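You operate a simulated robot arm through the tools that you are given. There is no shell and no other tool.

You run a simulated robot arm. Do the job below in one go: nothing can be reset, and whatever is moved stays where it is left.

Task
Put things in order on the long bench top. At the end: the beige snap pot (marked "DRY PACKS") stands where the yellow scrub block stood; the white felt pad stands on top of the grey power bank; the yellow scrub block stands where the orange cell sleeve stood; the orange cell sleeve stands where the white felt pad stood; whatever was shut is shut again. Leave all else as you found it, and nothing knocked over.
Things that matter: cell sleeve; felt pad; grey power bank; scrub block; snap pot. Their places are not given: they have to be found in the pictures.

The check looks at the end state, three seconds after you hand in, the way a careful person would. Anything else that was tipped, shoved, dropped, spilled or broken makes it a failure.

Robot
A 6-joint arm with a two-finger parallel gripper, fixed in place. Base frame: the origin is at the foot of the arm, x ahead of it, y to its left, z up; the work surface is at about z = 0. Units: mm, rad, N and s.
With the tool pointing down near the work surface it reaches from about 180 to 460 mm from the base axis. Its first joint turns from -1.222 to 1.222 rad. Payload 1.9 kg.
The tool frame sits at the grasp point between the pads (the TCP): z along the fingers, y along the line on which they close. The tips reach 23 mm beyond it. Largest opening 94 mm; finger width 38, thickness 10; the body of the gripper, 54 by 96 mm, starts 39 mm behind the TCP.
Orientation is that of the tool frame in the base frame, as a unit quaternion [w, x, y, z]. With the fingers straight down and closing along the base's y, the tool's x points along the base's -x, its y along +y and its z along -z.

Tools
- The arm moves only by the tool move_arm. Its argument "targets" is text: rows parted by semicolons, each of 7 numbers parted by spaces: the shift along the tool's x, y, z in mm, then the turn, a rotation vector about the tool's x, y, z in rad, then the closure, from 0 (fully open) to 1 (shut). In form: dx dy dz ax ay az grip; .... A call has 1 to 20 rows; each row shifts and turns the commanded pose from where the row before left it, along the tool's axes as they then stand. Rows are played at 5 a second. More than 50 mm and 0.15 rad between two rows, or a gripper value outside its range, and nothing of the call is played. A pose out of reach is approached as far as the arm can. The call stops where the force on the tool passes 40 N (or 10 N more than at its start, if that is more) or the arm is blocked; 0.2 s more then pass. Each finger travels about 108 mm/s and halts on what it meets, pressing with about 33 N; the grip force reading is that of the motor and also rises with nothing between the fingers. The clock runs only during rows and for 0.2 s after the last one: add rows that do not move to give the fingers time. It gives the time, the measured TCP pose, the force on the tool (base axes), the opening and the grip force at its end, in the units of the frame above (readings bear some noise), with the torque about the TCP (base axes, N m) and any sound that the robot's microphone picked up, and new pictures: "pictures" is both (left out), scene, wrist or none.
- Cameras (640 x 400 px; columns grow to the right, rows downward): "scene" is fixed at [50.3, 314.8, 445.2]; the picture's right is [-0.83, -0.56, 0.00], its down [-0.28, 0.43, -0.86] and it looks along [0.48, -0.71, -0.51] (base axes); focal length 280 px, centre (320, 200). "wrist" rides on the gripper at [86, 16, -75] in the tool frame; the picture's right is [-0.18, 0.98, 0.00], its down [-0.58, -0.11, -0.81] and it looks along [-0.79, -0.15, 0.59] (tool axes); focal length 243 px, centre (320, 200).
- point_at(camera, pixels): there is no depth. For up to 12 entries [column, row, z] of the newest picture of that camera ("zoom" is the newest enlarged one), the place [x, y] in the base frame at which the ray of that pixel passes the height z, good to about 2 mm, but the place of the scene camera against the robot may be out by one fixed shift of up to 25 mm in any direction. No time passes.
- zoom(camera, box): a new picture of the part [left, top, right, bottom] of that camera's present view, enlarged. No time passes.
- hand_in(): hands the job in; it is judged then, once.

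Unless the task says otherwise, let go and move clear before handing in.

The tools are called after "Emit:" as a command line: name --argument value ..., lists and objects as JSON in quotes. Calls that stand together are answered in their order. move_arm: Moves the arm, as the interface text tells. Its arguments: {"type":"object","properties":{"targets":{"type":"string"},"pictures":{"type":"string","enum":["both","scene","wrist","none"]}},"required":["targets"]} The other tools are called the same way: point_at (camera, pixels) gives the place at which the rays of pixels pass given heights; zoom (camera, box) takes an enlarged picture of a part of a camera's view; hand_in () hands the job in.

At the start:

```text
time_s: 0.0
position: [304.4, -141.5, 234.9]
tcp_rot: [0.002, 0.0, 1.0, 0.0]
contact_force: [-0.2, 0.3, 0.5]
torque: [0.01, 0.04, 0.02]
width: 93.9
grip_force: 0.0
```

scene: 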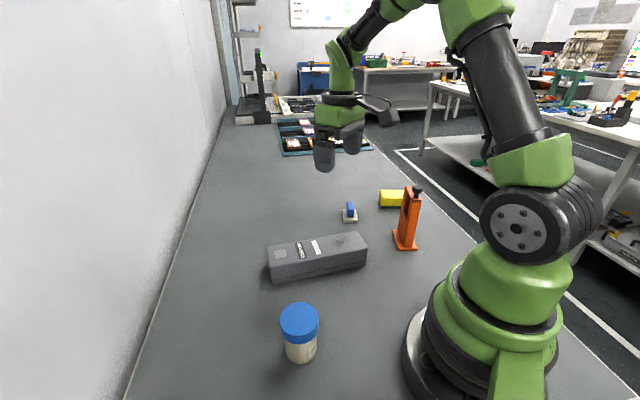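
wrist: 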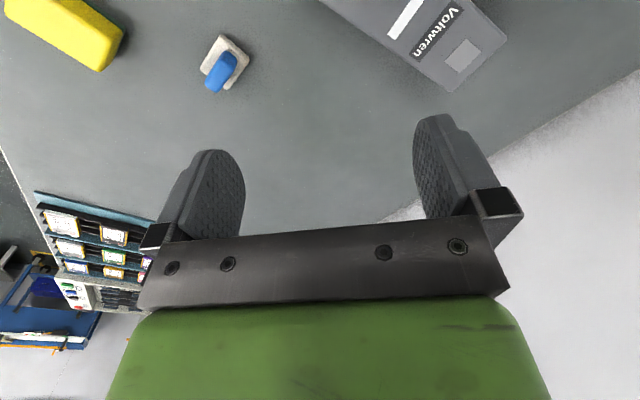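

The scene picture shows a blue-lidded pot at about (300,330), a grey bank at (317,257), a small white/blue item at (350,212), a yellow block at (390,198), and an orange upright at (408,220). I'll zoom in to identify each one before moving.

Emit:
zoom --camera "scene" --box '[250, 170, 450, 295]'

Emit:
zoom --camera "scene" --box '[240, 270, 400, 370]'

Emit:
zoom --camera "scene" --box '[230, 90, 390, 190]'

Emit:
zoom --camera "wrist" --box '[0, 0, 640, 200]'

```text
3.20 times, centred on (350, 232) of scene
```

zoom: 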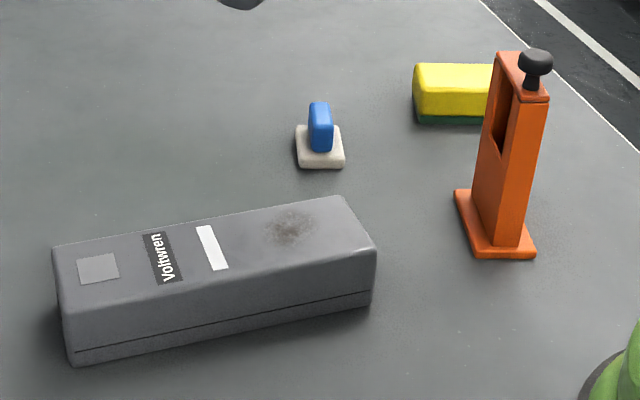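

```text
4.00 times, centred on (320, 320) of scene
```

zoom: 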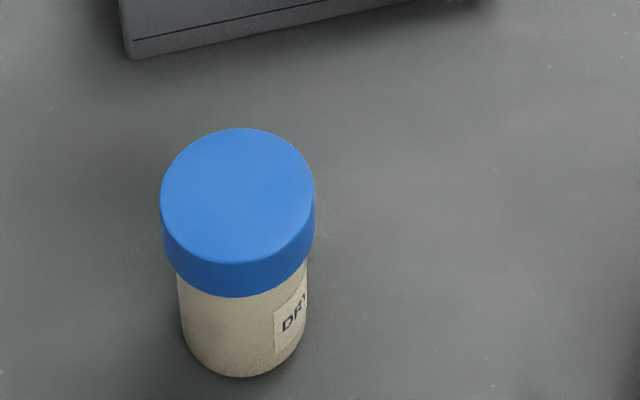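

```text
4.00 times, centred on (310, 140) of scene
```

zoom: 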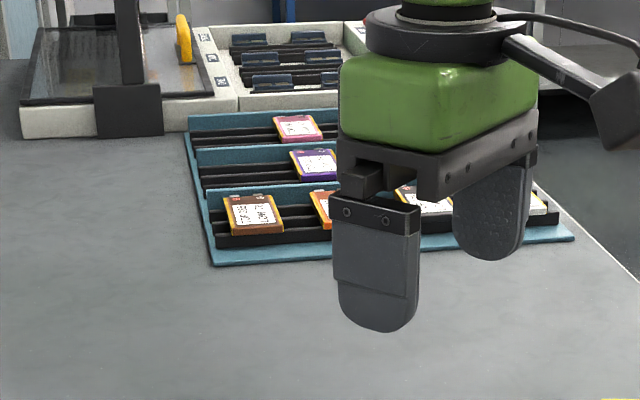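

```text
1.00 times, centred on (320, 100) of wrist (not enlarged: the box is as wide or as high as the picture)
```

zoom: 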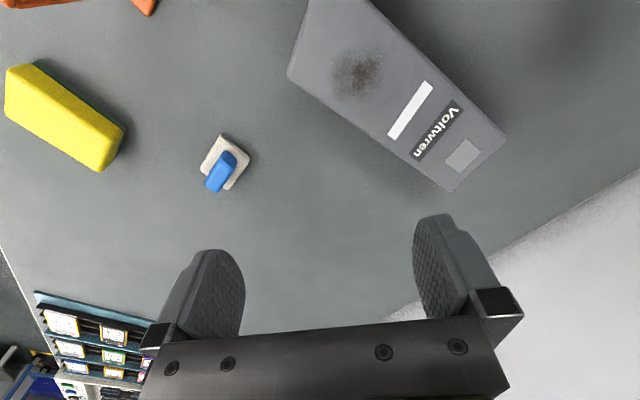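

The items are clear: the felt pad is the white base with a blue grip, the scrub block is yellow with a green underside, the sleeve is orange with a black knob, and the pot has a blue lid and a "DRY" label. I'll read coarse positions from the wrist zoom and the scene picture.

Emit:
point_at --camera "zoom" --pixels '[[221, 135, 8], [250, 157, 8], [228, 190, 8], [200, 168, 8], [8, 68, 35], [34, 64, 35], [124, 128, 35], [100, 172, 35], [5, 110, 35], [506, 139, 50], [452, 191, 50], [288, 75, 50]]'

Emit:
point_at --camera "scene" --pixels '[[350, 218, 0], [342, 221, 0], [357, 221, 0], [300, 355, 0], [300, 322, 70], [393, 249, 0], [417, 250, 0], [407, 240, 0], [380, 207, 0], [272, 282, 0], [366, 264, 0], [417, 189, 100]]'

```text
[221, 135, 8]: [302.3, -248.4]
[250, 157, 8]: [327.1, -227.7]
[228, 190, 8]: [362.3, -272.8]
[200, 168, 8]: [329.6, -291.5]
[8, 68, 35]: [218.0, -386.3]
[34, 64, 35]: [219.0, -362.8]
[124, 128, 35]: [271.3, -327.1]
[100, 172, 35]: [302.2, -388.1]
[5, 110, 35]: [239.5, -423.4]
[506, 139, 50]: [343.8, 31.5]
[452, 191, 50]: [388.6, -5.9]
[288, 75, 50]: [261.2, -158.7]
```

```text
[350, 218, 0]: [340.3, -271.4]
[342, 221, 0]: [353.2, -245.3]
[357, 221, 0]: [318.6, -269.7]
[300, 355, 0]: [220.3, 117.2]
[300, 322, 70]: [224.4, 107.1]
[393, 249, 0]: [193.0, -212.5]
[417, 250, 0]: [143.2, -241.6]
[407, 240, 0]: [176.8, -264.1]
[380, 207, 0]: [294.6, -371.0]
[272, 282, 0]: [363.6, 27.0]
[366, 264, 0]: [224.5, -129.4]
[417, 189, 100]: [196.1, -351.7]
```

The coarse places agree between the two cameras: pad near (330,-260), yellow near (258,-375), orange near (170,-240) and pot near (222,112). I'll raise and turn the gripper so the wrist camera faces the orange, yellow and pad group.

Emit:
move_arm --targets "38 -6.3 -21.7 0 0 0 0; 38 -6.3 -21.7 0 0 0 0; 38 -6.3 -21.7 0 0 0 0; 0 0 0 0 0 0.14 0; 0 0 0 0 0 0.14 0; 0 0 0 0 0 0.14 0; 0 0 0 0 0 0.14 0; 0 0 0 0 0 0.14 0; 0 0 0 0 0 0 0"

```text
time_s: 2.0
position: [189.3, -160.5, 298.1]
tcp_rot: [0.001, 0.343, 0.939, 0.001]
contact_force: [-0.2, 0.6, 0.8]
torque: [-0.01, -0.03, 0.02]
width: 94.0
grip_force: 0.1
```

scene: 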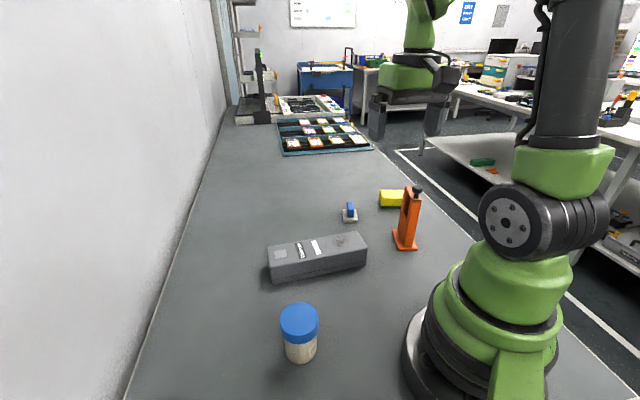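
wrist: 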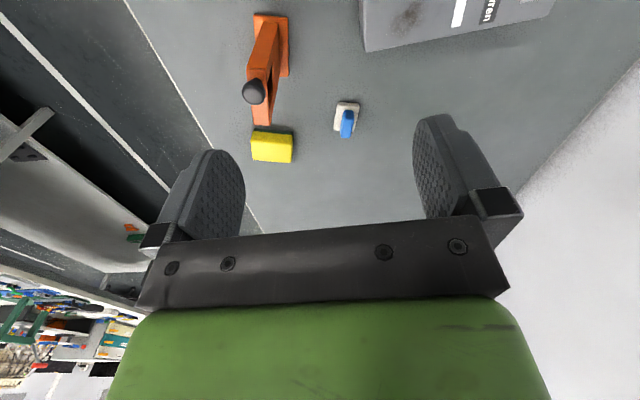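

The wrist view now shows orange at (265,60), yellow at (272,147) and the pad at (346,120), all upside down in the frame. I'll enlarge them for exact outlines.

Emit:
zoom --camera "wrist" --box '[210, -10, 402, 110]'

Emit:
zoom --camera "wrist" --box '[320, 80, 384, 120]'

Emit:
zoom --camera "wrist" --box '[224, 80, 384, 180]'

```text
refused: -10 is not a number from 0 to 400
```

```text
10.00 times, centred on (352, 100) of wrist
```

zoom: 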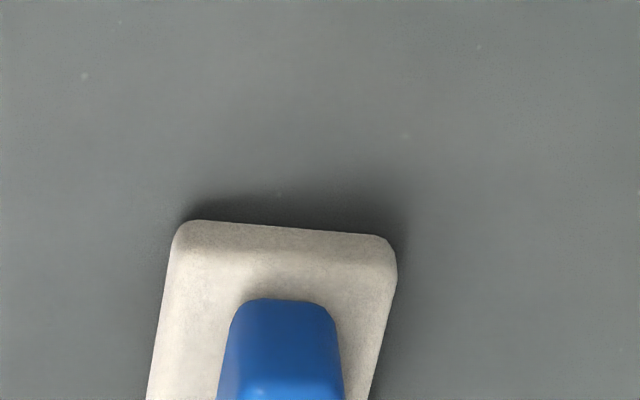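

```text
4.00 times, centred on (304, 130) of wrist
```

zoom: 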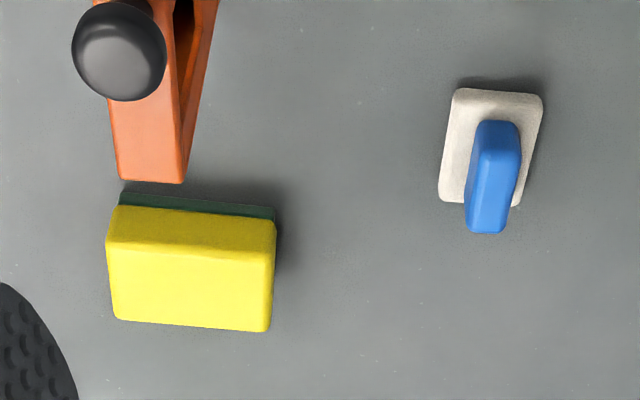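

The pad has a white base with a narrow blue fin, and the yellow block stands on its green side. I'll measure the corners in this zoom.

Emit:
point_at --camera "zoom" --pixels '[[455, 90, 0], [541, 97, 0], [455, 90, 10], [541, 97, 10], [440, 201, 10], [518, 207, 10], [122, 190, 0], [274, 208, 0], [270, 331, 40], [115, 319, 40], [107, 240, 40], [276, 232, 40]]'

Emit:
zoom --camera "wrist" --box '[210, 0, 402, 120]'

```text
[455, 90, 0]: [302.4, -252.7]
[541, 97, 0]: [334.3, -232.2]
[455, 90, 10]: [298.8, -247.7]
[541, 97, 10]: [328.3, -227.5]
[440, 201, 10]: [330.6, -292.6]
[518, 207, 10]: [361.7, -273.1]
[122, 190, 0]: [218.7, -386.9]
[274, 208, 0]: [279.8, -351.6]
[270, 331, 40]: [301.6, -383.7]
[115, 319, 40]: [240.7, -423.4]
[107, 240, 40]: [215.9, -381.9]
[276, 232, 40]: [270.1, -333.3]
```

```text
3.33 times, centred on (306, 60) of wrist
```

zoom: 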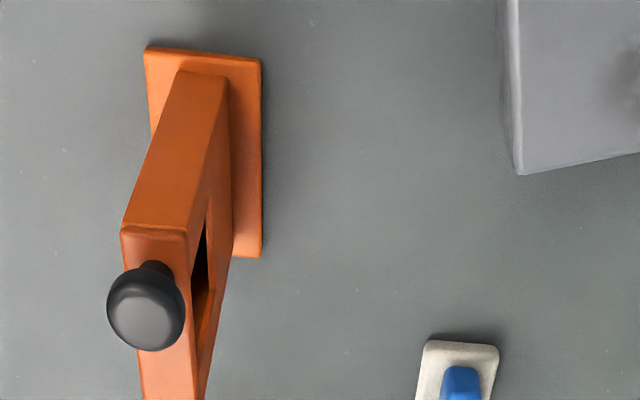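

Next I'll read the orange sleeve's base-plate corners and top outline, plus the near corners of the bank, from this zoom.

Emit:
point_at --camera "zoom" --pixels '[[145, 50, 6], [261, 60, 6], [260, 257, 6], [234, 257, 6], [181, 72, 6], [229, 80, 6], [122, 232, 100], [187, 234, 100], [145, 310, 115], [518, 174, 50], [518, 174, 0], [425, 341, 10]]'

Emit:
zoom --camera "scene" --box '[360, 170, 456, 260]'

```text
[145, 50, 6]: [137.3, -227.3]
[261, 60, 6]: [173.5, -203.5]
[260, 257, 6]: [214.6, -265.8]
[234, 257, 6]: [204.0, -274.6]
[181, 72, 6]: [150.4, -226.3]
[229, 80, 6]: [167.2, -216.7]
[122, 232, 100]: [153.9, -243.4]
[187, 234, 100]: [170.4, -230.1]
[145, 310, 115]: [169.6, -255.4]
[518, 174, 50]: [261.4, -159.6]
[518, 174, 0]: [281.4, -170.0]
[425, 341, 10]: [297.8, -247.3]
```

```text
4.44 times, centred on (408, 215) of scene
```

zoom: 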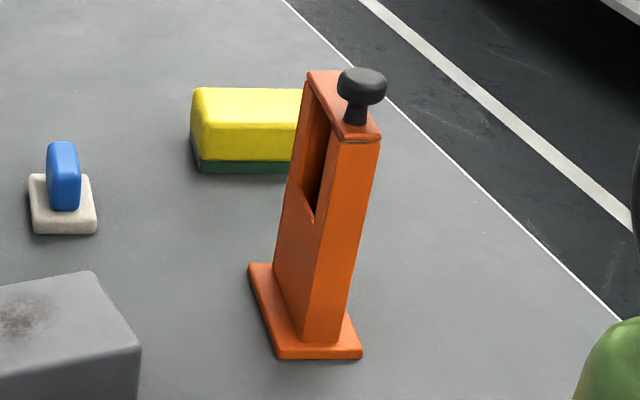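

The sleeve's upright looks about 130 mm tall on a plate about 43 by 75 mm. I'll check that with the top-face pixels at several heights.

Emit:
point_at --camera "wrist" --pixels '[[246.6, 69.6, 131], [266.1, 70.2, 131], [253.5, 125, 131], [269.75, 125.75, 131], [253.5, 93, 131], [253.5, 93, 155], [257, 79, 131]]'

Emit:
point_at --camera "scene" --pixels '[[404.6, 247.2, 6], [413.2, 186.1, 131], [421.7, 186.1, 131], [416, 197.5, 131], [417.5, 189, 155], [376, 250.5, 0], [390, 250.5, 0], [417, 250, 0], [292, 330, 80], [319, 322, 60], [281, 322, 60]]'

```text
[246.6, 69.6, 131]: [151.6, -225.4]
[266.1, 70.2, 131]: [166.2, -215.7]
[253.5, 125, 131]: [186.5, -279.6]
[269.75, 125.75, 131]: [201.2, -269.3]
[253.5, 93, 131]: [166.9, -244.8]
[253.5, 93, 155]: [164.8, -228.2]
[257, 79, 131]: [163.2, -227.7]
```

```text
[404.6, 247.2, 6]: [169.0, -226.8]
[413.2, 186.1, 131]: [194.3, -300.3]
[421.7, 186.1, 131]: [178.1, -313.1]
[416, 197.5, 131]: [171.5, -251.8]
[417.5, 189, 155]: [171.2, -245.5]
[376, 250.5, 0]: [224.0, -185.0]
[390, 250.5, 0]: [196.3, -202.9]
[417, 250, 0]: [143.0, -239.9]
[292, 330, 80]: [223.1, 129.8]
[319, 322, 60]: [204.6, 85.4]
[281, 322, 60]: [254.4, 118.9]
```

The upright is a slab of about 17.5 x 64 mm, 131 mm tall, centred near (176,-247), with a knob on its near end. Before gripping it I want to see the windowed face, so I'll swing the wrist camera to the +x side, staying high.

Emit:
move_arm --targets "0 0 0 0 0 0.144 0; 0 0 0 0 0 0.144 0; 0 0 0 0 0 0.144 0; 0 0 0 0 0 0.144 0; 0 0 0 0 0 0.144 0; 0 0 0 0 0 0.144 0; 0 0 0 0 0 0.144 0; 0 0 0 0 0 0.144 0; 0 0 0 0 0 0.144 0; 0 0 0 0 0 0.144 0; 0 0 0 0 0 0.144 0; 0 0 0 0 0 0.144 0; 0 0 0 0 0 0.144 0; 26.6 16.4 30 0 0 0 0; 26.6 16.4 30 0 0 0 0; 26.6 16.4 30 0 0 0 0; 26.6 16.4 30 0 0 0 0; 0 0 0 0 0 0 0"

```text
time_s: 5.8
position: [314.5, -156.9, 177.9]
tcp_rot: [-0.001, 0.96, 0.281, 0.002]
contact_force: [0.6, -0.5, 1.1]
torque: [-0.01, 0.03, 0.01]
width: 94.0
grip_force: 0.0
```

scene: 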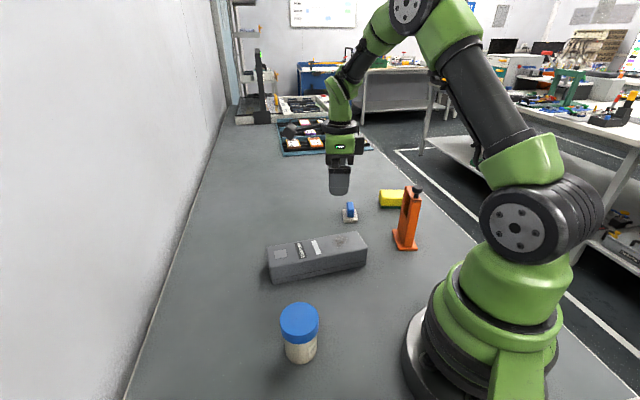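
wrist: 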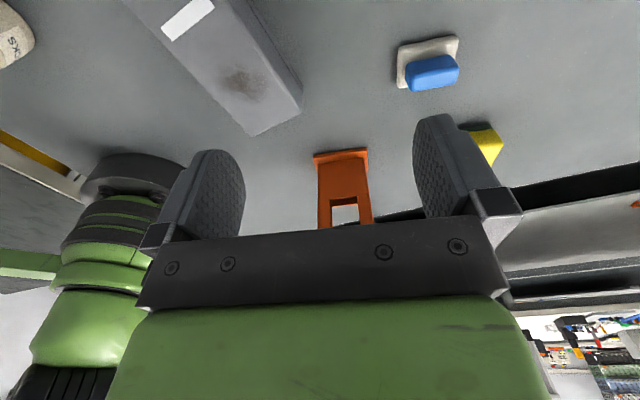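

Emit:
zoom --camera "wrist" --box '[270, 130, 430, 230]'

Emit:
zoom --camera "wrist" --box '[380, 20, 508, 100]'

Emit:
zoom --camera "wrist" --box '[0, 0, 320, 200]'

```text
4.00 times, centred on (350, 180) of wrist
```

zoom: 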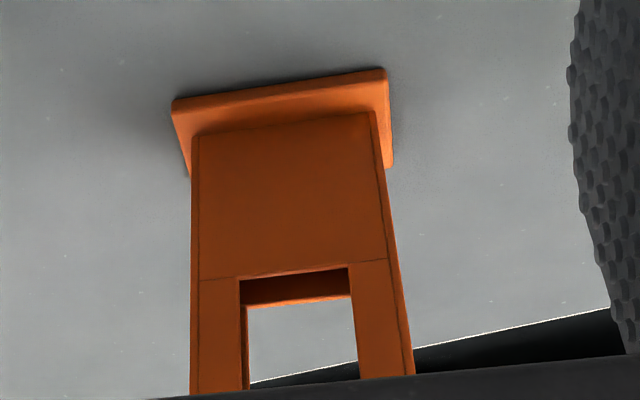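

```text
5.00 times, centred on (444, 60) of wrist
```

zoom: 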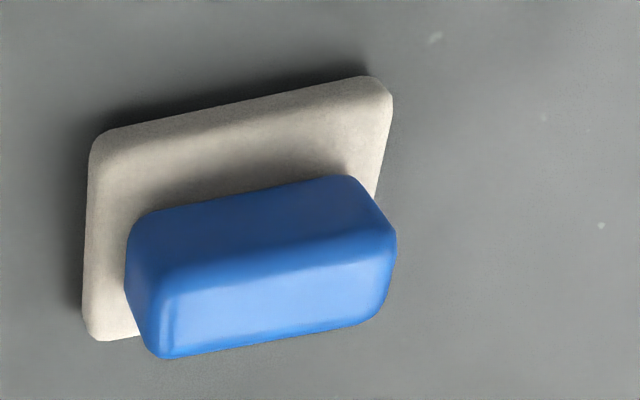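

```text
2.00 times, centred on (160, 100) of wrist
```

zoom: 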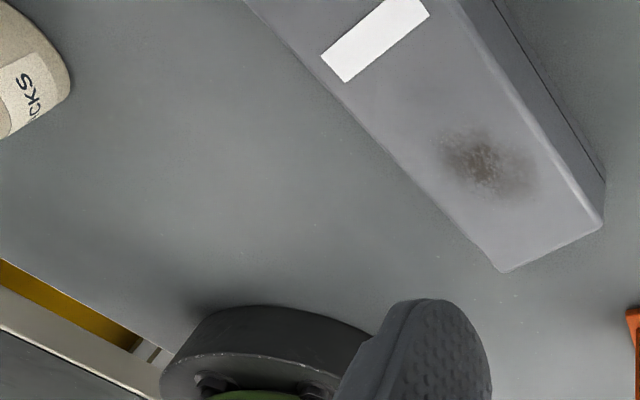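

The window in the sleeve is a through-hole about 34 mm wide between 15 mm side bars, and the knob sits near one end. The pad's blue fin runs along its long side. I'll triangulate the bank's top height and the fin's height with this second viewpoint.

Emit:
point_at --camera "wrist" --pixels '[[250, 135.5, 40], [250, 135.5, 50], [250, 135.5, 60], [397.6, 87.6, 0], [397.2, 48.0, 10], [457.6, 37.6, 10], [459.0, 70.0, 35], [411.6, 91.4, 35], [405.5, 64.5, 35], [453, 55, 35], [413, 74, 35], [458, 65, 35]]'

Emit:
zoom --camera "wrist" --box '[440, 110, 520, 160]'

```text
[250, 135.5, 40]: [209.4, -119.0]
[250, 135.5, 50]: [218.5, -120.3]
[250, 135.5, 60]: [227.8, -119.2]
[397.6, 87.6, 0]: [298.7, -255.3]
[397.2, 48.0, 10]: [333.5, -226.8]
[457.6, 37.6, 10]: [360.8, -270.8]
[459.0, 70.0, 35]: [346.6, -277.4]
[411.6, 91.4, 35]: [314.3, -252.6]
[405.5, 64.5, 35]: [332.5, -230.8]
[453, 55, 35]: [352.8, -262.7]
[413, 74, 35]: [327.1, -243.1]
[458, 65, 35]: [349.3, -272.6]
```

```text
8.00 times, centred on (480, 135) of wrist
```

zoom: 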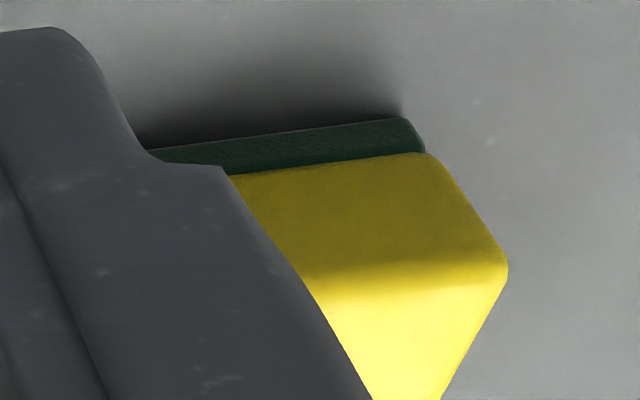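

The two views agree that the bank top is at z≈50, centred near (303,-63.5) with its long axis at 50°. The pad base is centred near (332,-264) with its long axis at about -58°. I'll move over the pad with the fingers lined up to close on the blue fin's thickness, and check from there.

Emit:
move_arm --targets "0 0 0 0 0 -0.1422 0.2; 0 0 0 0 0 -0.1422 0.3; 0 0 0 0 0 -0.1422 0.4; 0 0 0 0 0 -0.1422 0.4; 0 0 0 0 0 -0.1422 0.4; 0 0 0 0 0 -0.1422 0.4; 0 0 0 0 0 -0.1422 0.4; 0 0 0 0 0 -0.1422 0.4; 0 0 0 0 0 -0.1422 0.4; 0 0 0 0 0 -0.1422 0.4; 0 0 0 0 0 -0.1422 0.4; -33.1 -14.1 19.3 0 0 0 0.4; -33.1 -14.1 19.3 0 0 0 0.4; -33.1 -14.1 19.3 0 0 0 0.4; 0 0 0 0 0 0 0.4"

```text
time_s: 9.0
position: [332.1, -264.5, 121.2]
tcp_rot: [0.0, 0.482, 0.876, 0.001]
contact_force: [-0.7, 0.1, 0.6]
torque: [0.02, -0.03, 0.02]
width: 56.4
grip_force: 0.1
```

scene: 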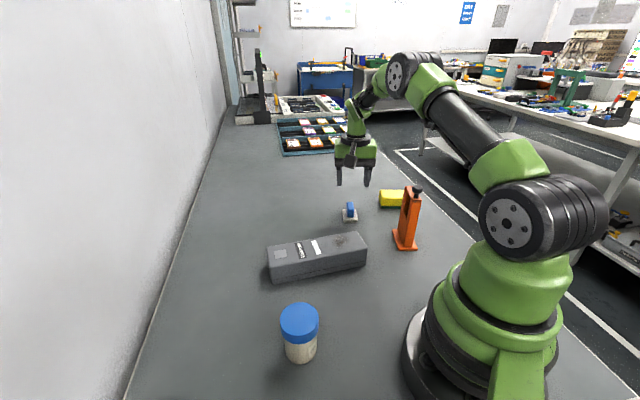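
wrist: 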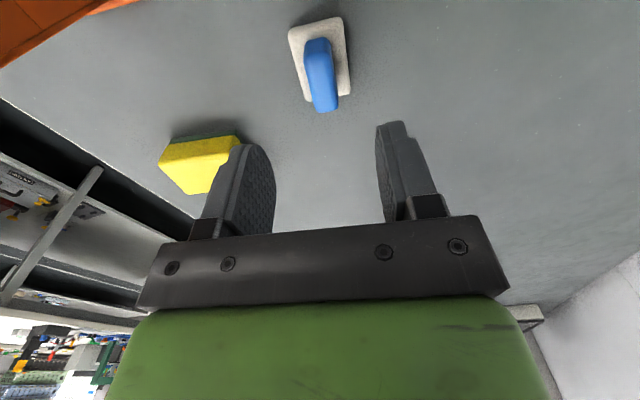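

The pad appears at (320,60), which is where a point straight below the tool should appear. I'll zoom in to check the fin's centre and angle.

Emit:
zoom --camera "wrist" --box '[256, 10, 384, 120]'

Emit:
zoom --camera "wrist" --box '[130, 110, 290, 210]'

```text
3.64 times, centred on (320, 65) of wrist
```

zoom: 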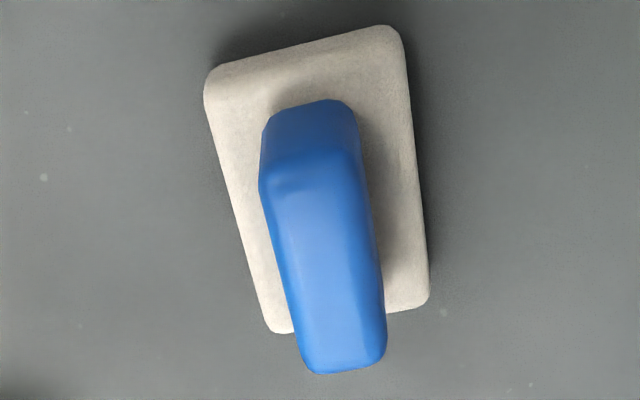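

```text
4.00 times, centred on (210, 160) of wrist
```

zoom: 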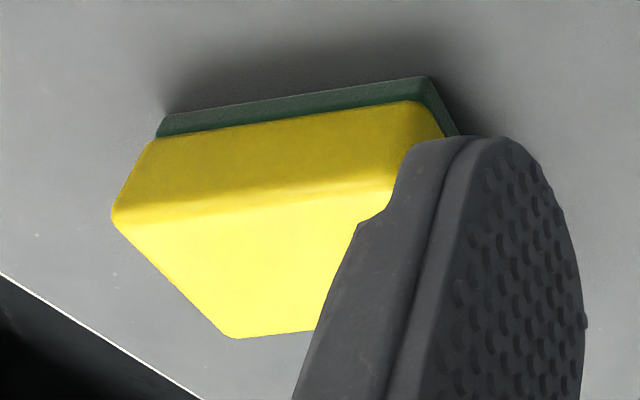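

Emit:
point_at --camera "wrist" --pixels '[[288.4, 32, 0], [342, 17.7, 0], [349.7, 92.5, 8], [307.6, 101.5, 8], [304.1, 59.5, 35], [330.4, 52.1, 35], [338.1, 106.2, 35], [315.3, 111.2, 35], [338.1, 106.2, 30], [315.3, 111.2, 30], [304.9, 45.8, 10], [327, 39, 10]]'

Emit:
point_at --camera "zoom" --pixels '[[160, 130, 0], [425, 78, 0], [460, 135, 0], [113, 212, 35], [113, 212, 40], [232, 337, 35], [232, 337, 40], [155, 140, 8], [420, 102, 8]]'

```text
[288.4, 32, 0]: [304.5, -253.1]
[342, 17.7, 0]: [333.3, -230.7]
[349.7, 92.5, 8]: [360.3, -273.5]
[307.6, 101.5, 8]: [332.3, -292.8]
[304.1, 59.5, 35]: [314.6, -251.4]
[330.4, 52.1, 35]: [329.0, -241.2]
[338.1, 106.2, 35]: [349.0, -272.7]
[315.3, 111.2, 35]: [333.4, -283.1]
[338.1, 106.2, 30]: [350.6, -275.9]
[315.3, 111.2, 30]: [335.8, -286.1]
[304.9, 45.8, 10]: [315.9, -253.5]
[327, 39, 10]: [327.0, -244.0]
```

```text
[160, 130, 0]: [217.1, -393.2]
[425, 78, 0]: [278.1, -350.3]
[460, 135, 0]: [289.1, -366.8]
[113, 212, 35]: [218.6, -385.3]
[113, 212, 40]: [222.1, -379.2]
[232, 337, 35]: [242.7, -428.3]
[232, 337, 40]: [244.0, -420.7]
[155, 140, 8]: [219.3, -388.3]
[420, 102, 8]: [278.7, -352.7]
```

The fin is centred near (331.5,-262), about 18 mm thick with its top at z≈35, and its angle matches the tool. I'll lower to z≈38 around the fin, fingers still open.

Emit:
move_arm --targets "2.2 0.8 30 0 0 0 0.4; 0 0 25 0 0 0 0.4; 0 0 18 0 0 0 0.4; 0 0 10 0 0 0 0.4; 0 0 0 0 0 0 0.4" --pictures "wrist"

```text
time_s: 10.2
position: [332.5, -261.0, 37.4]
tcp_rot: [0.001, 0.482, 0.876, 0.002]
contact_force: [-0.3, -0.2, 0.0]
torque: [0.0, 0.0, 0.0]
width: 56.5
grip_force: 0.0
```

wrist: 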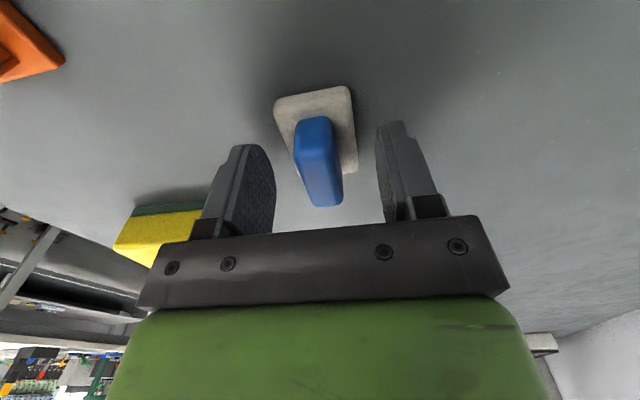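

The fin (318,160) sits between the fingers, with the tips clear above the white base. I'll close on it now.

Emit:
move_arm --targets "0 0 0 0 0 0 0.7; 0 0 0 0 0 0 1; 0 0 0 0 0 0 1; 0 0 0 0 0 0 1" --pictures "wrist"

```text
time_s: 11.2
position: [331.5, -261.3, 39.0]
tcp_rot: [0.001, 0.483, 0.876, 0.001]
contact_force: [0.0, 0.0, 0.6]
torque: [-0.04, -0.01, 0.01]
width: 17.0
grip_force: 33.0
```

wrist: 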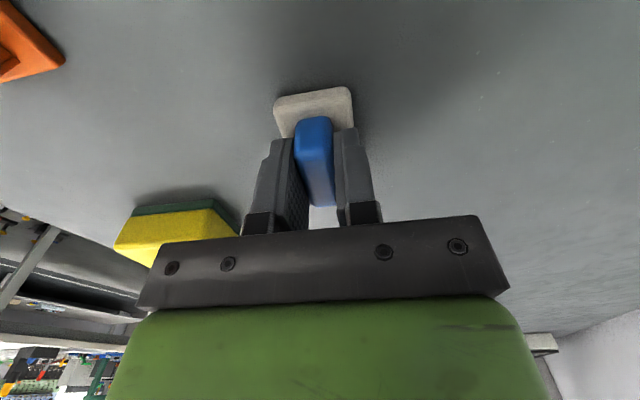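

The grip is firm at 17 mm. I'll lift straight up, then turn to match the bank's long axis.

Emit:
move_arm --targets "0 0 -15 0 0 0 1; 0 0 -30 0 0 0 1; 0 0 -35 0 0 0 1; 0 0 -30 0 0 0 1; 0 0 0 0 0 0.1394 1; 0 0 0 0 0 0.1394 1; 0 0 0 0 0 0.1394 1; 0 0 0 0 0 0.1394 1; 0 0 0 0 0 0.1394 1; 0 0 0 0 0 0.1394 1; 0 0 0 0 0 0.1394 1; 0 0 0 0 0 0.1394 1; 0 0 0 0 0 0.1394 1; 0 0 0 0 0 0 1"

```text
time_s: 14.2
position: [331.6, -261.8, 149.3]
tcp_rot: [0.001, 0.905, 0.425, 0.0]
contact_force: [-0.2, -0.6, 0.7]
torque: [0.02, -0.03, 0.0]
width: 16.9
grip_force: 32.8
```

scene: 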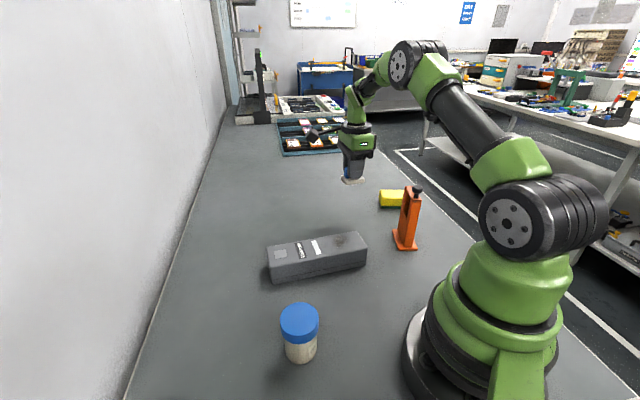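
wrist: 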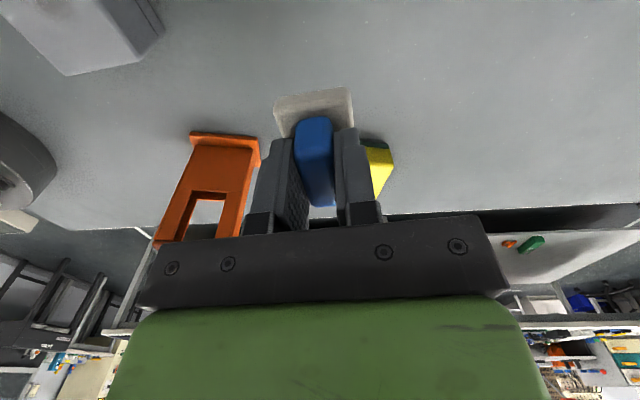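

The pad came up whole with its blue fin between the fingers. I'll carry it over to above the bank's centre at this height.

Emit:
move_arm --targets "26.8 -29.7 0 0 0 0 1; 26.8 -29.7 0 0 0 0 1; 26.8 -29.7 0 0 0 0 1; 26.8 -29.7 0 0 0 0 1; 26.8 -29.7 0 0 0 0 1; 0 0 20 0 0 0 1; 0 0 15 0 0 0 1; 0 0 0 0 0 0 1"

```text
time_s: 16.0
position: [301.4, -64.5, 113.0]
tcp_rot: [0.001, 0.905, 0.426, 0.001]
contact_force: [0.4, -0.5, -0.5]
torque: [0.0, -0.02, 0.03]
width: 17.1
grip_force: 32.5
```

scene: 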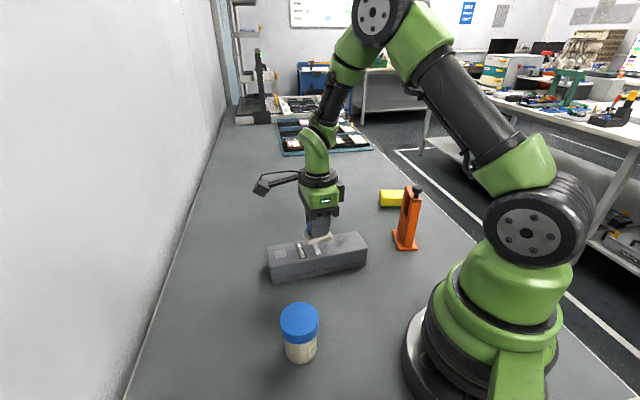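
wrist: 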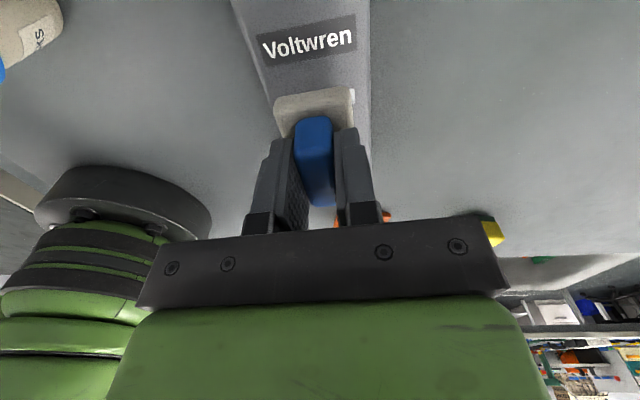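

The tool is at (301.4,-64.5,113) with the bank's edges either side of the pad. I'll trim by 1–2 mm and lower to just above the bank top.

Emit:
move_arm --targets "1.8 0.6 10 0 0 0 1; 0 0 8 0 0 0 1; 0 0 3 0 0 0 1; 0 0 0 0 0 0 1" --pictures "wrist"

```text
time_s: 17.0
position: [304.8, -63.8, 93.9]
tcp_rot: [-0.001, 0.905, 0.426, 0.001]
contact_force: [-0.3, 0.6, -0.9]
torque: [0.02, 0.02, 0.03]
width: 17.1
grip_force: 33.1
```

wrist: 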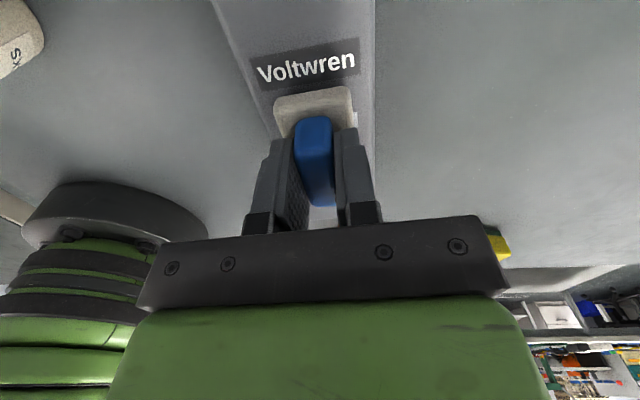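

Emit:
zoom --camera "wrist" --box '[200, 20, 440, 170]'

```text
2.67 times, centred on (320, 95) of wrist
```

zoom: 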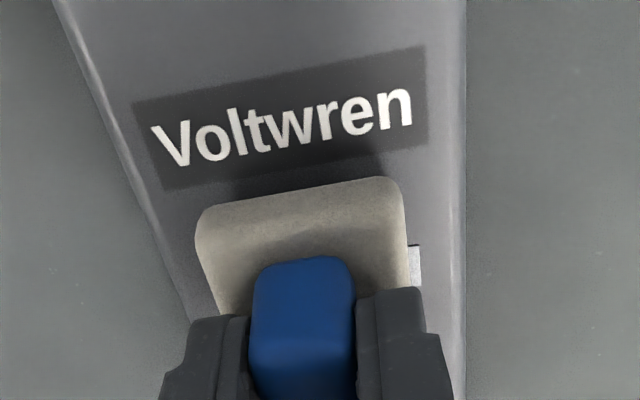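

The pad is centred across the bank, with left and right margins of about 43 px each in the zoom. I'll lower slowly until contact shows.

Emit:
move_arm --targets "0 0 2 0 0 0 1; 0 0 1.5 0 0 0 1; 0 0 0 0 0 0 1" --pictures "none"

Emit:
move_arm --targets "0 0 1 0 0 0 1; 0 0 0 0 0 0 1" --pictures "none"

Emit:
move_arm --targets "0 0 1 0 0 0 1; 0 0 0 0 0 0 1" --pictures "wrist"

```text
time_s: 17.8
position: [304.9, -63.9, 90.2]
tcp_rot: [0.0, 0.905, 0.426, 0.002]
contact_force: [0.5, 0.1, -0.2]
torque: [0.02, 0.02, 0.05]
width: 16.9
grip_force: 32.8
```

```text
time_s: 18.4
position: [304.5, -62.3, 88.1]
tcp_rot: [0.001, 0.905, 0.425, 0.002]
contact_force: [-4.9, -0.7, 19.9]
torque: [-0.27, 0.4, -0.05]
width: 17.3
grip_force: 33.0
```

```text
time_s: 18.8
position: [305.0, -63.3, 87.7]
tcp_rot: [0.0, 0.905, 0.426, 0.002]
contact_force: [-3.8, -0.5, 10.4]
torque: [-0.18, 0.25, -0.01]
width: 16.9
grip_force: 32.9
stopped in row 2: the force on the tool passed its limit at 43 N (the readings are from after the stop); the commanded pose is now the measured one
```

wrist: 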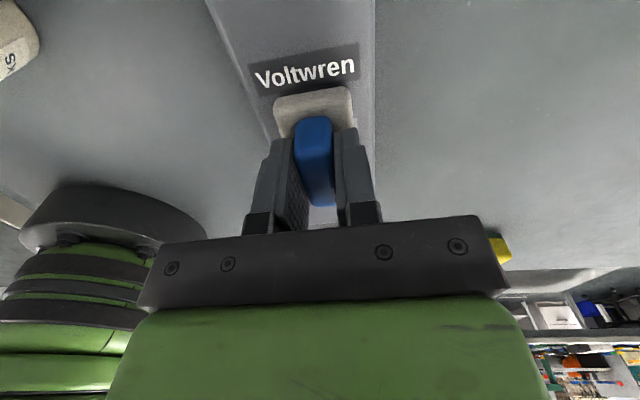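

The pad is resting on the bank (contact at z≈88, force now 10 N). I'll ease up half a millimetre, open the fingers partway, then rise straight up.

Emit:
move_arm --targets "0 0 -0.4 0 0 0 1; 0 0 0 0 0 0 0.7; 0 0 0 0 0 0 0.5; 0 0 0 0 0 0 0.5; 0 0 -15 0 0 0 0.5; 0 0 -30 0 0 0 0.5; 0 0 -40 0 0 0 0.5; 0 0 0 0 0 0 0.5"

```text
time_s: 20.6
position: [303.9, -63.5, 174.6]
tcp_rot: [0.0, 0.905, 0.426, 0.002]
contact_force: [0.5, -0.8, 0.1]
torque: [0.04, -0.02, 0.01]
width: 47.1
grip_force: 0.0
```

scene: 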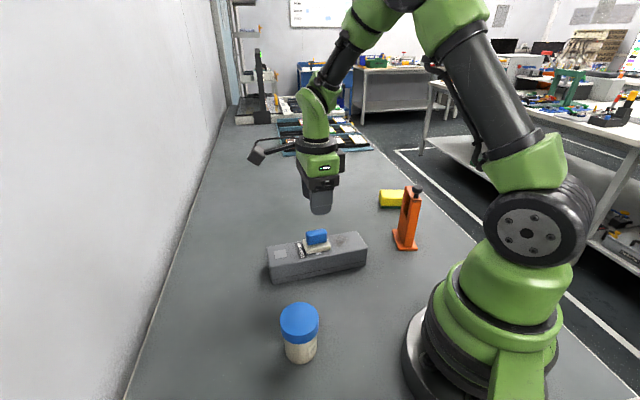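
wrist: 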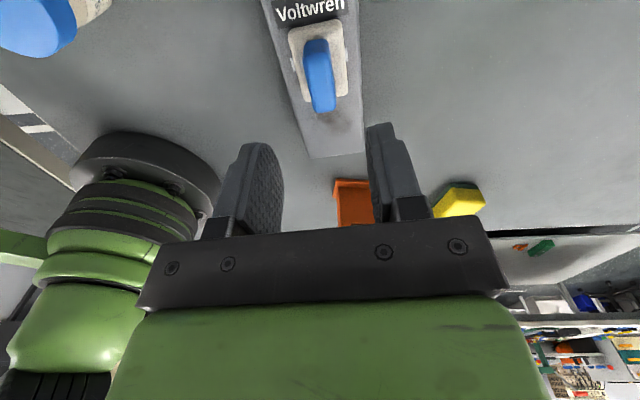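

The pad stands on the bank at (317,240), and the bank hasn't moved in the scene. Next is the orange sleeve: I'll rise, turn to its slab direction and move above its far half, away from the knob.

Emit:
move_arm --targets "0 0 -40 0 0 0 0.5; 0 0 -15 0 0 -0.141 0.5; 0 0 0 0 0 -0.141 0.5; 0 0 0 0 0 -0.141 0.5; 0 0 0 0 0 -0.141 0.5; 0 0 0 0 0 -0.141 0.5; 0 0 0 0 0 -0.141 0.5; 0 0 0 0 0 -0.141 0.5; 0 0 0 0 0 -0.141 0.5; 0 0 0 0 0 -0.141 0.5; -17.1 -34.6 0 0 0 0 0.5; -17.1 -34.6 0 0 0 0 0.5; -17.1 -34.6 0 0 0 0 0.5; -17.1 -34.6 0 0 0 0 0.5; -17.1 -34.6 0 0 0 0 0.5; -17.1 -34.6 0 0 0 0 0.5; 0 0 0 0 0 0 0.5"

```text
time_s: 24.2
position: [185.8, -263.6, 229.1]
tcp_rot: [0.001, 0.476, 0.879, 0.001]
contact_force: [0.2, 0.2, 0.2]
torque: [-0.03, 0.04, -0.01]
width: 46.8
grip_force: 0.1
```

scene: 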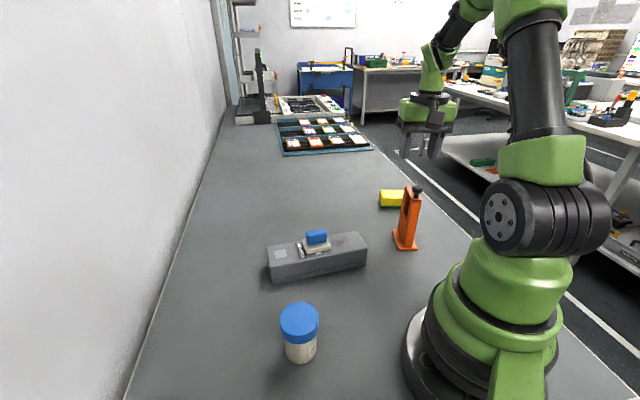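
wrist: 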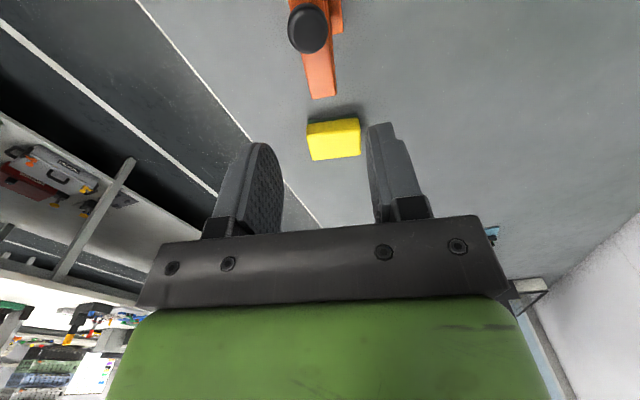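

Emit:
zoom --camera "wrist" --box '[240, 0, 400, 100]'

Emit:
zoom --camera "wrist" --box '[290, 80, 386, 170]'

```text
4.00 times, centred on (320, 50) of wrist
```

zoom: 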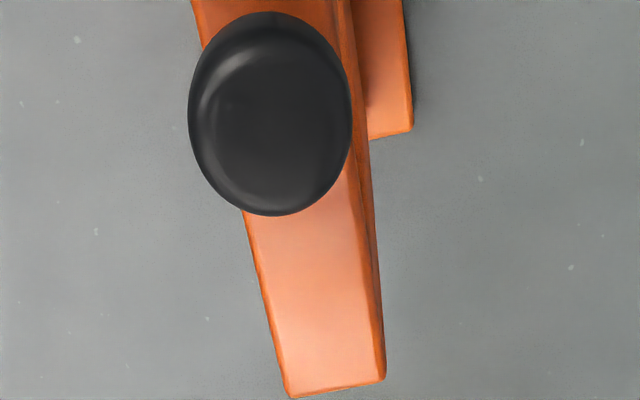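

```text
4.44 times, centred on (338, 125) of wrist
```

zoom: 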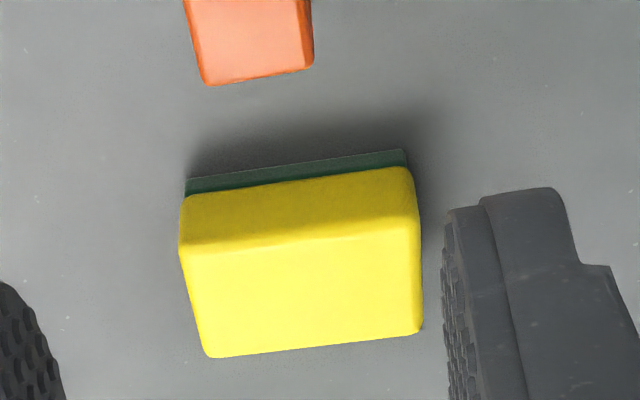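

Emit:
point_at --camera "zoom" --pixels '[[188, 180, 0], [405, 150, 0], [181, 200, 8], [413, 170, 8], [181, 250, 35], [420, 225, 35], [212, 357, 35], [421, 331, 35], [181, 250, 40], [420, 225, 40], [212, 357, 40], [421, 331, 40]]'

Emit:
point_at --camera "wrist" --pixels '[[312.5, 99.5, 131], [336.25, 95, 131], [300.75, 53, 131], [329.5, 47.5, 131], [307.5, 28.5, 155], [307.5, 28.5, 165], [308.75, 54, 155], [308.75, 54, 165], [287, 31, 160], [328, 28, 160], [307.5, 3, 160], [343, 32, 6]]'

```text
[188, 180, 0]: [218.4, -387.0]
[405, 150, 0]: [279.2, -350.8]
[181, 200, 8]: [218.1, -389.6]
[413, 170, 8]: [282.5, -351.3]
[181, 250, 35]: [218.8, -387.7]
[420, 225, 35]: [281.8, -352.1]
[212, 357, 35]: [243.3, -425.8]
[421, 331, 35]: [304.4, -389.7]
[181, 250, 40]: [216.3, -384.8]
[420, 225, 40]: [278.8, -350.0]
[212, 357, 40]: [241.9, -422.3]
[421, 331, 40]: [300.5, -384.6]
```

```text
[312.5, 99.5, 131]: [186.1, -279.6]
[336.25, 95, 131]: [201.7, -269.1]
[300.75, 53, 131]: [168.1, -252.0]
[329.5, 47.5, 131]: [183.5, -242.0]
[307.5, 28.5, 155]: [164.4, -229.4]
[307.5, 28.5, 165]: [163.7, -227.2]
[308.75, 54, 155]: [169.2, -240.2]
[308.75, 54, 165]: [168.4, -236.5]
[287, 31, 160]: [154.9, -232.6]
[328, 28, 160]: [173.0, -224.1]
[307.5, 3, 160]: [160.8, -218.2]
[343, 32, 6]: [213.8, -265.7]
```

Knob centre is near (164,-228), and the far half of the slab around (187,-264) is clear of it. Yellow now reads as a 71 x 45 x 36 mm block centred at (261,-388). I'll descend partway over the sleeve and check alignment.

Emit:
move_arm --targets "-1.4 0.9 40 0 0 0 0.5; 0 0 30 0 0 0 0.5; 0 0 0 0 0 0 0.5" --pictures "wrist"

```text
time_s: 25.0
position: [188.8, -263.4, 158.1]
tcp_rot: [0.001, 0.477, 0.879, 0.002]
contact_force: [-0.1, 0.4, 0.2]
torque: [0.01, 0.01, -0.01]
width: 47.1
grip_force: 0.0
```

wrist: 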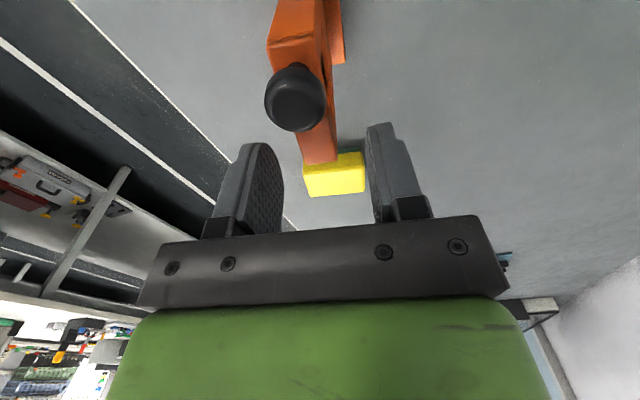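

The slab's far end at (320,160) lies centred between the fingers, and the knob at (297,97) is on the camera side, clear of them. I'll lower to z≈112.

Emit:
move_arm --targets "0 0 20 0 0 0 0.5; 0 0 16 0 0 0 0.5; 0 0 10 0 0 0 0.5; 0 0 0 0 0 0 0.5" --pictures "both"

```text
time_s: 26.0
position: [189.7, -263.9, 111.7]
tcp_rot: [0.001, 0.476, 0.879, 0.001]
contact_force: [0.3, 1.0, 0.3]
torque: [-0.01, -0.01, -0.02]
width: 46.7
grip_force: 0.1
```

scene: 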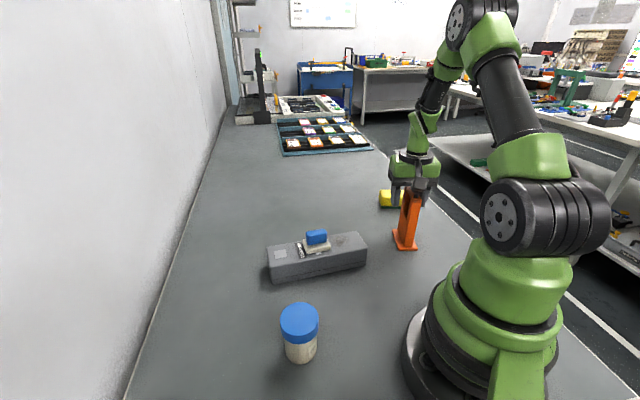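
wrist: 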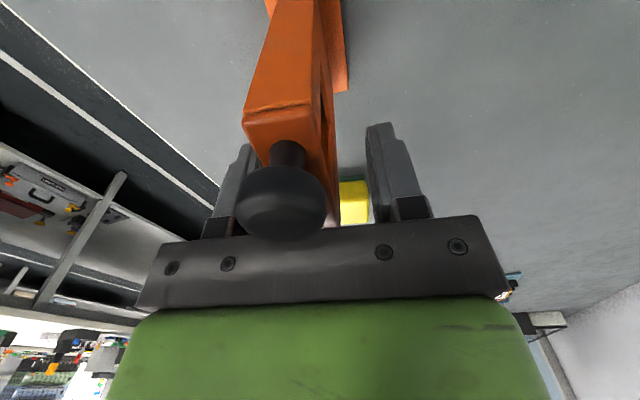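

There is no contact, and the slab looks about 2 mm off to the left finger. I'll shift sideways by 2 mm, then close in small steps so both fingers meet it gently.

Emit:
move_arm --targets "0 -2.2 0 0 0 0 0.5; 0 0 0 0 0 0 0.6; 0 0 0 0 0 0 0.68; 0 0 0 0 0 0 0.72; 0 0 0 0 0 0 0.75; 0 0 0 0 0 0 0.75" --pictures "wrist"

```text
time_s: 27.4
position: [186.7, -264.3, 111.0]
tcp_rot: [0.001, 0.476, 0.879, 0.001]
contact_force: [-0.2, 0.8, 0.3]
torque: [-0.01, 0.02, 0.03]
width: 23.5
grip_force: 0.1
```

wrist: 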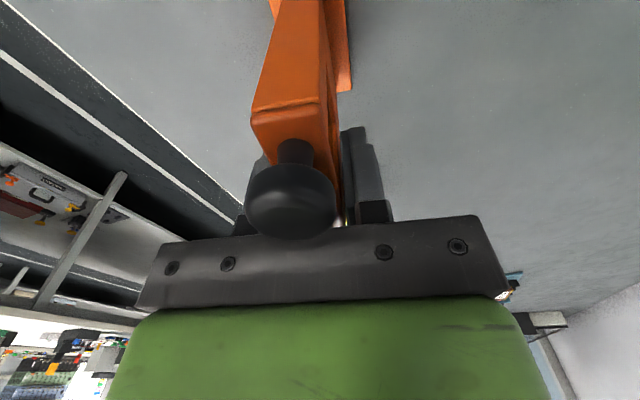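

The opening is 23.5 mm with no touch yet. I'll continue closing in small steps to full grip.

Emit:
move_arm --targets "0 0 0 0 0 0 0.77; 0 0 0 0 0 0 0.785; 0 0 0 0 0 0 0.8; 0 0 0 0 0 0 0.81; 0 0 0 0 0 0 0.82; 0 0 0 0 0 0 0.83; 0 0 0 0 0 0 0.85; 0 0 0 0 0 0 1; 0 0 0 0 0 0 1; 0 0 0 0 0 0 1" --pictures "both"

```text
time_s: 29.6
position: [187.0, -265.1, 112.9]
tcp_rot: [0.001, 0.476, 0.879, 0.001]
contact_force: [-0.8, 0.6, 0.2]
torque: [-0.02, 0.07, 0.02]
width: 19.3
grip_force: 33.2
```

scene: 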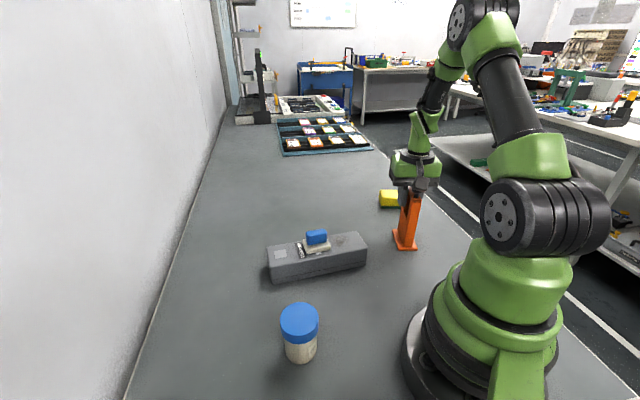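
wrist: 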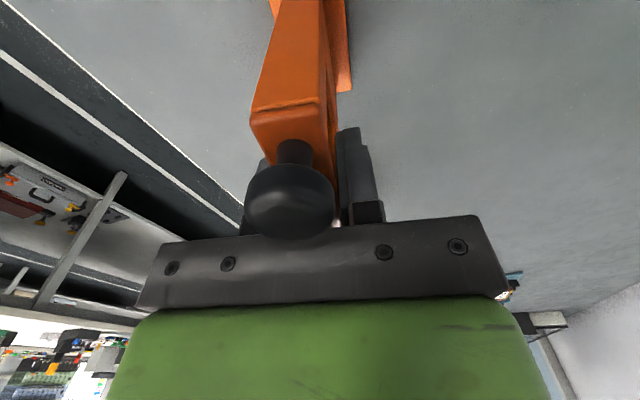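

The sleeve is gripped at 19.3 mm and still upright. I'll lift a little first to see that it hangs straight.

Emit:
move_arm --targets "0 0 -6 0 0 0 1; 0 0 -10 0 0 0 1; 0 0 -14 0 0 0 1; 0 0 -20 0 0 0 1; 0 0 -20 0 0 0 1; 0 0 0 0 0 0 1" --pictures "both"

```text
time_s: 31.0
position: [187.6, -265.9, 181.8]
tcp_rot: [0.002, 0.477, 0.879, 0.001]
contact_force: [-1.1, -0.3, -0.6]
torque: [0.03, -0.02, 0.06]
width: 19.2
grip_force: 32.6
```

scene: 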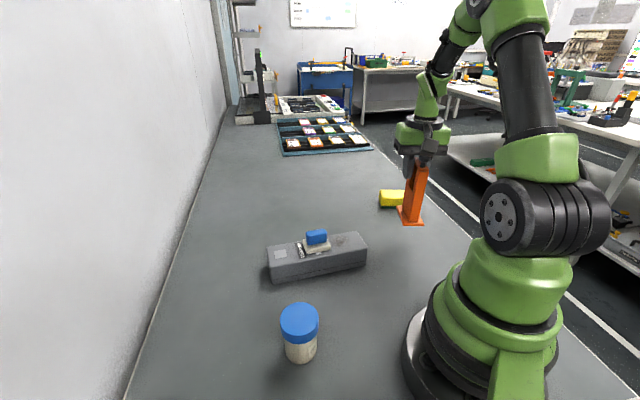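
wrist: 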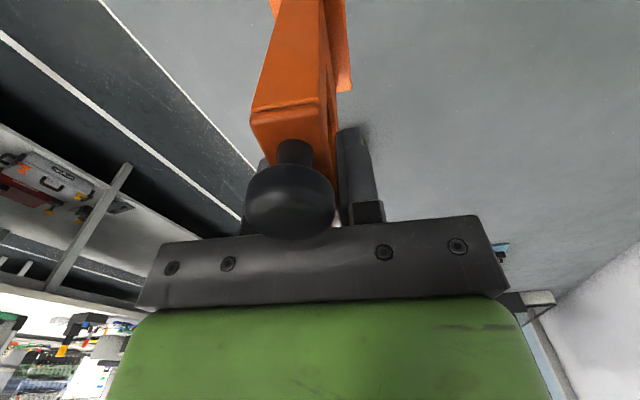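

The wrist view is unchanged, so the sleeve hangs straight with no slip. I'll carry it across to above the pad's old place.

Emit:
move_arm --targets "-19.4 24.5 0 0 0 0 1; -19.4 24.5 0 0 0 0 1; -19.4 24.5 0 0 0 0 1; -19.4 24.5 0 0 0 0 1; -19.4 24.5 0 0 0 0 1; 0 0 0 0 0 0 1; 0 0 0 0 0 0 1" --pictures "both"

```text
time_s: 32.6
position: [341.3, -277.7, 182.0]
tcp_rot: [0.001, 0.477, 0.879, 0.002]
contact_force: [-0.2, 0.4, -1.2]
torque: [-0.03, -0.03, 0.04]
width: 19.1
grip_force: 32.4
```

scene: 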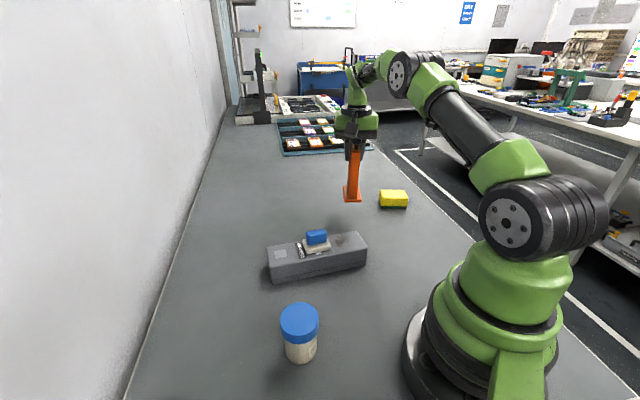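
wrist: 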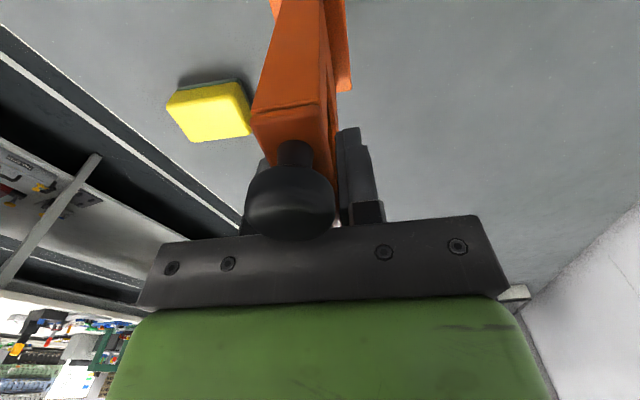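

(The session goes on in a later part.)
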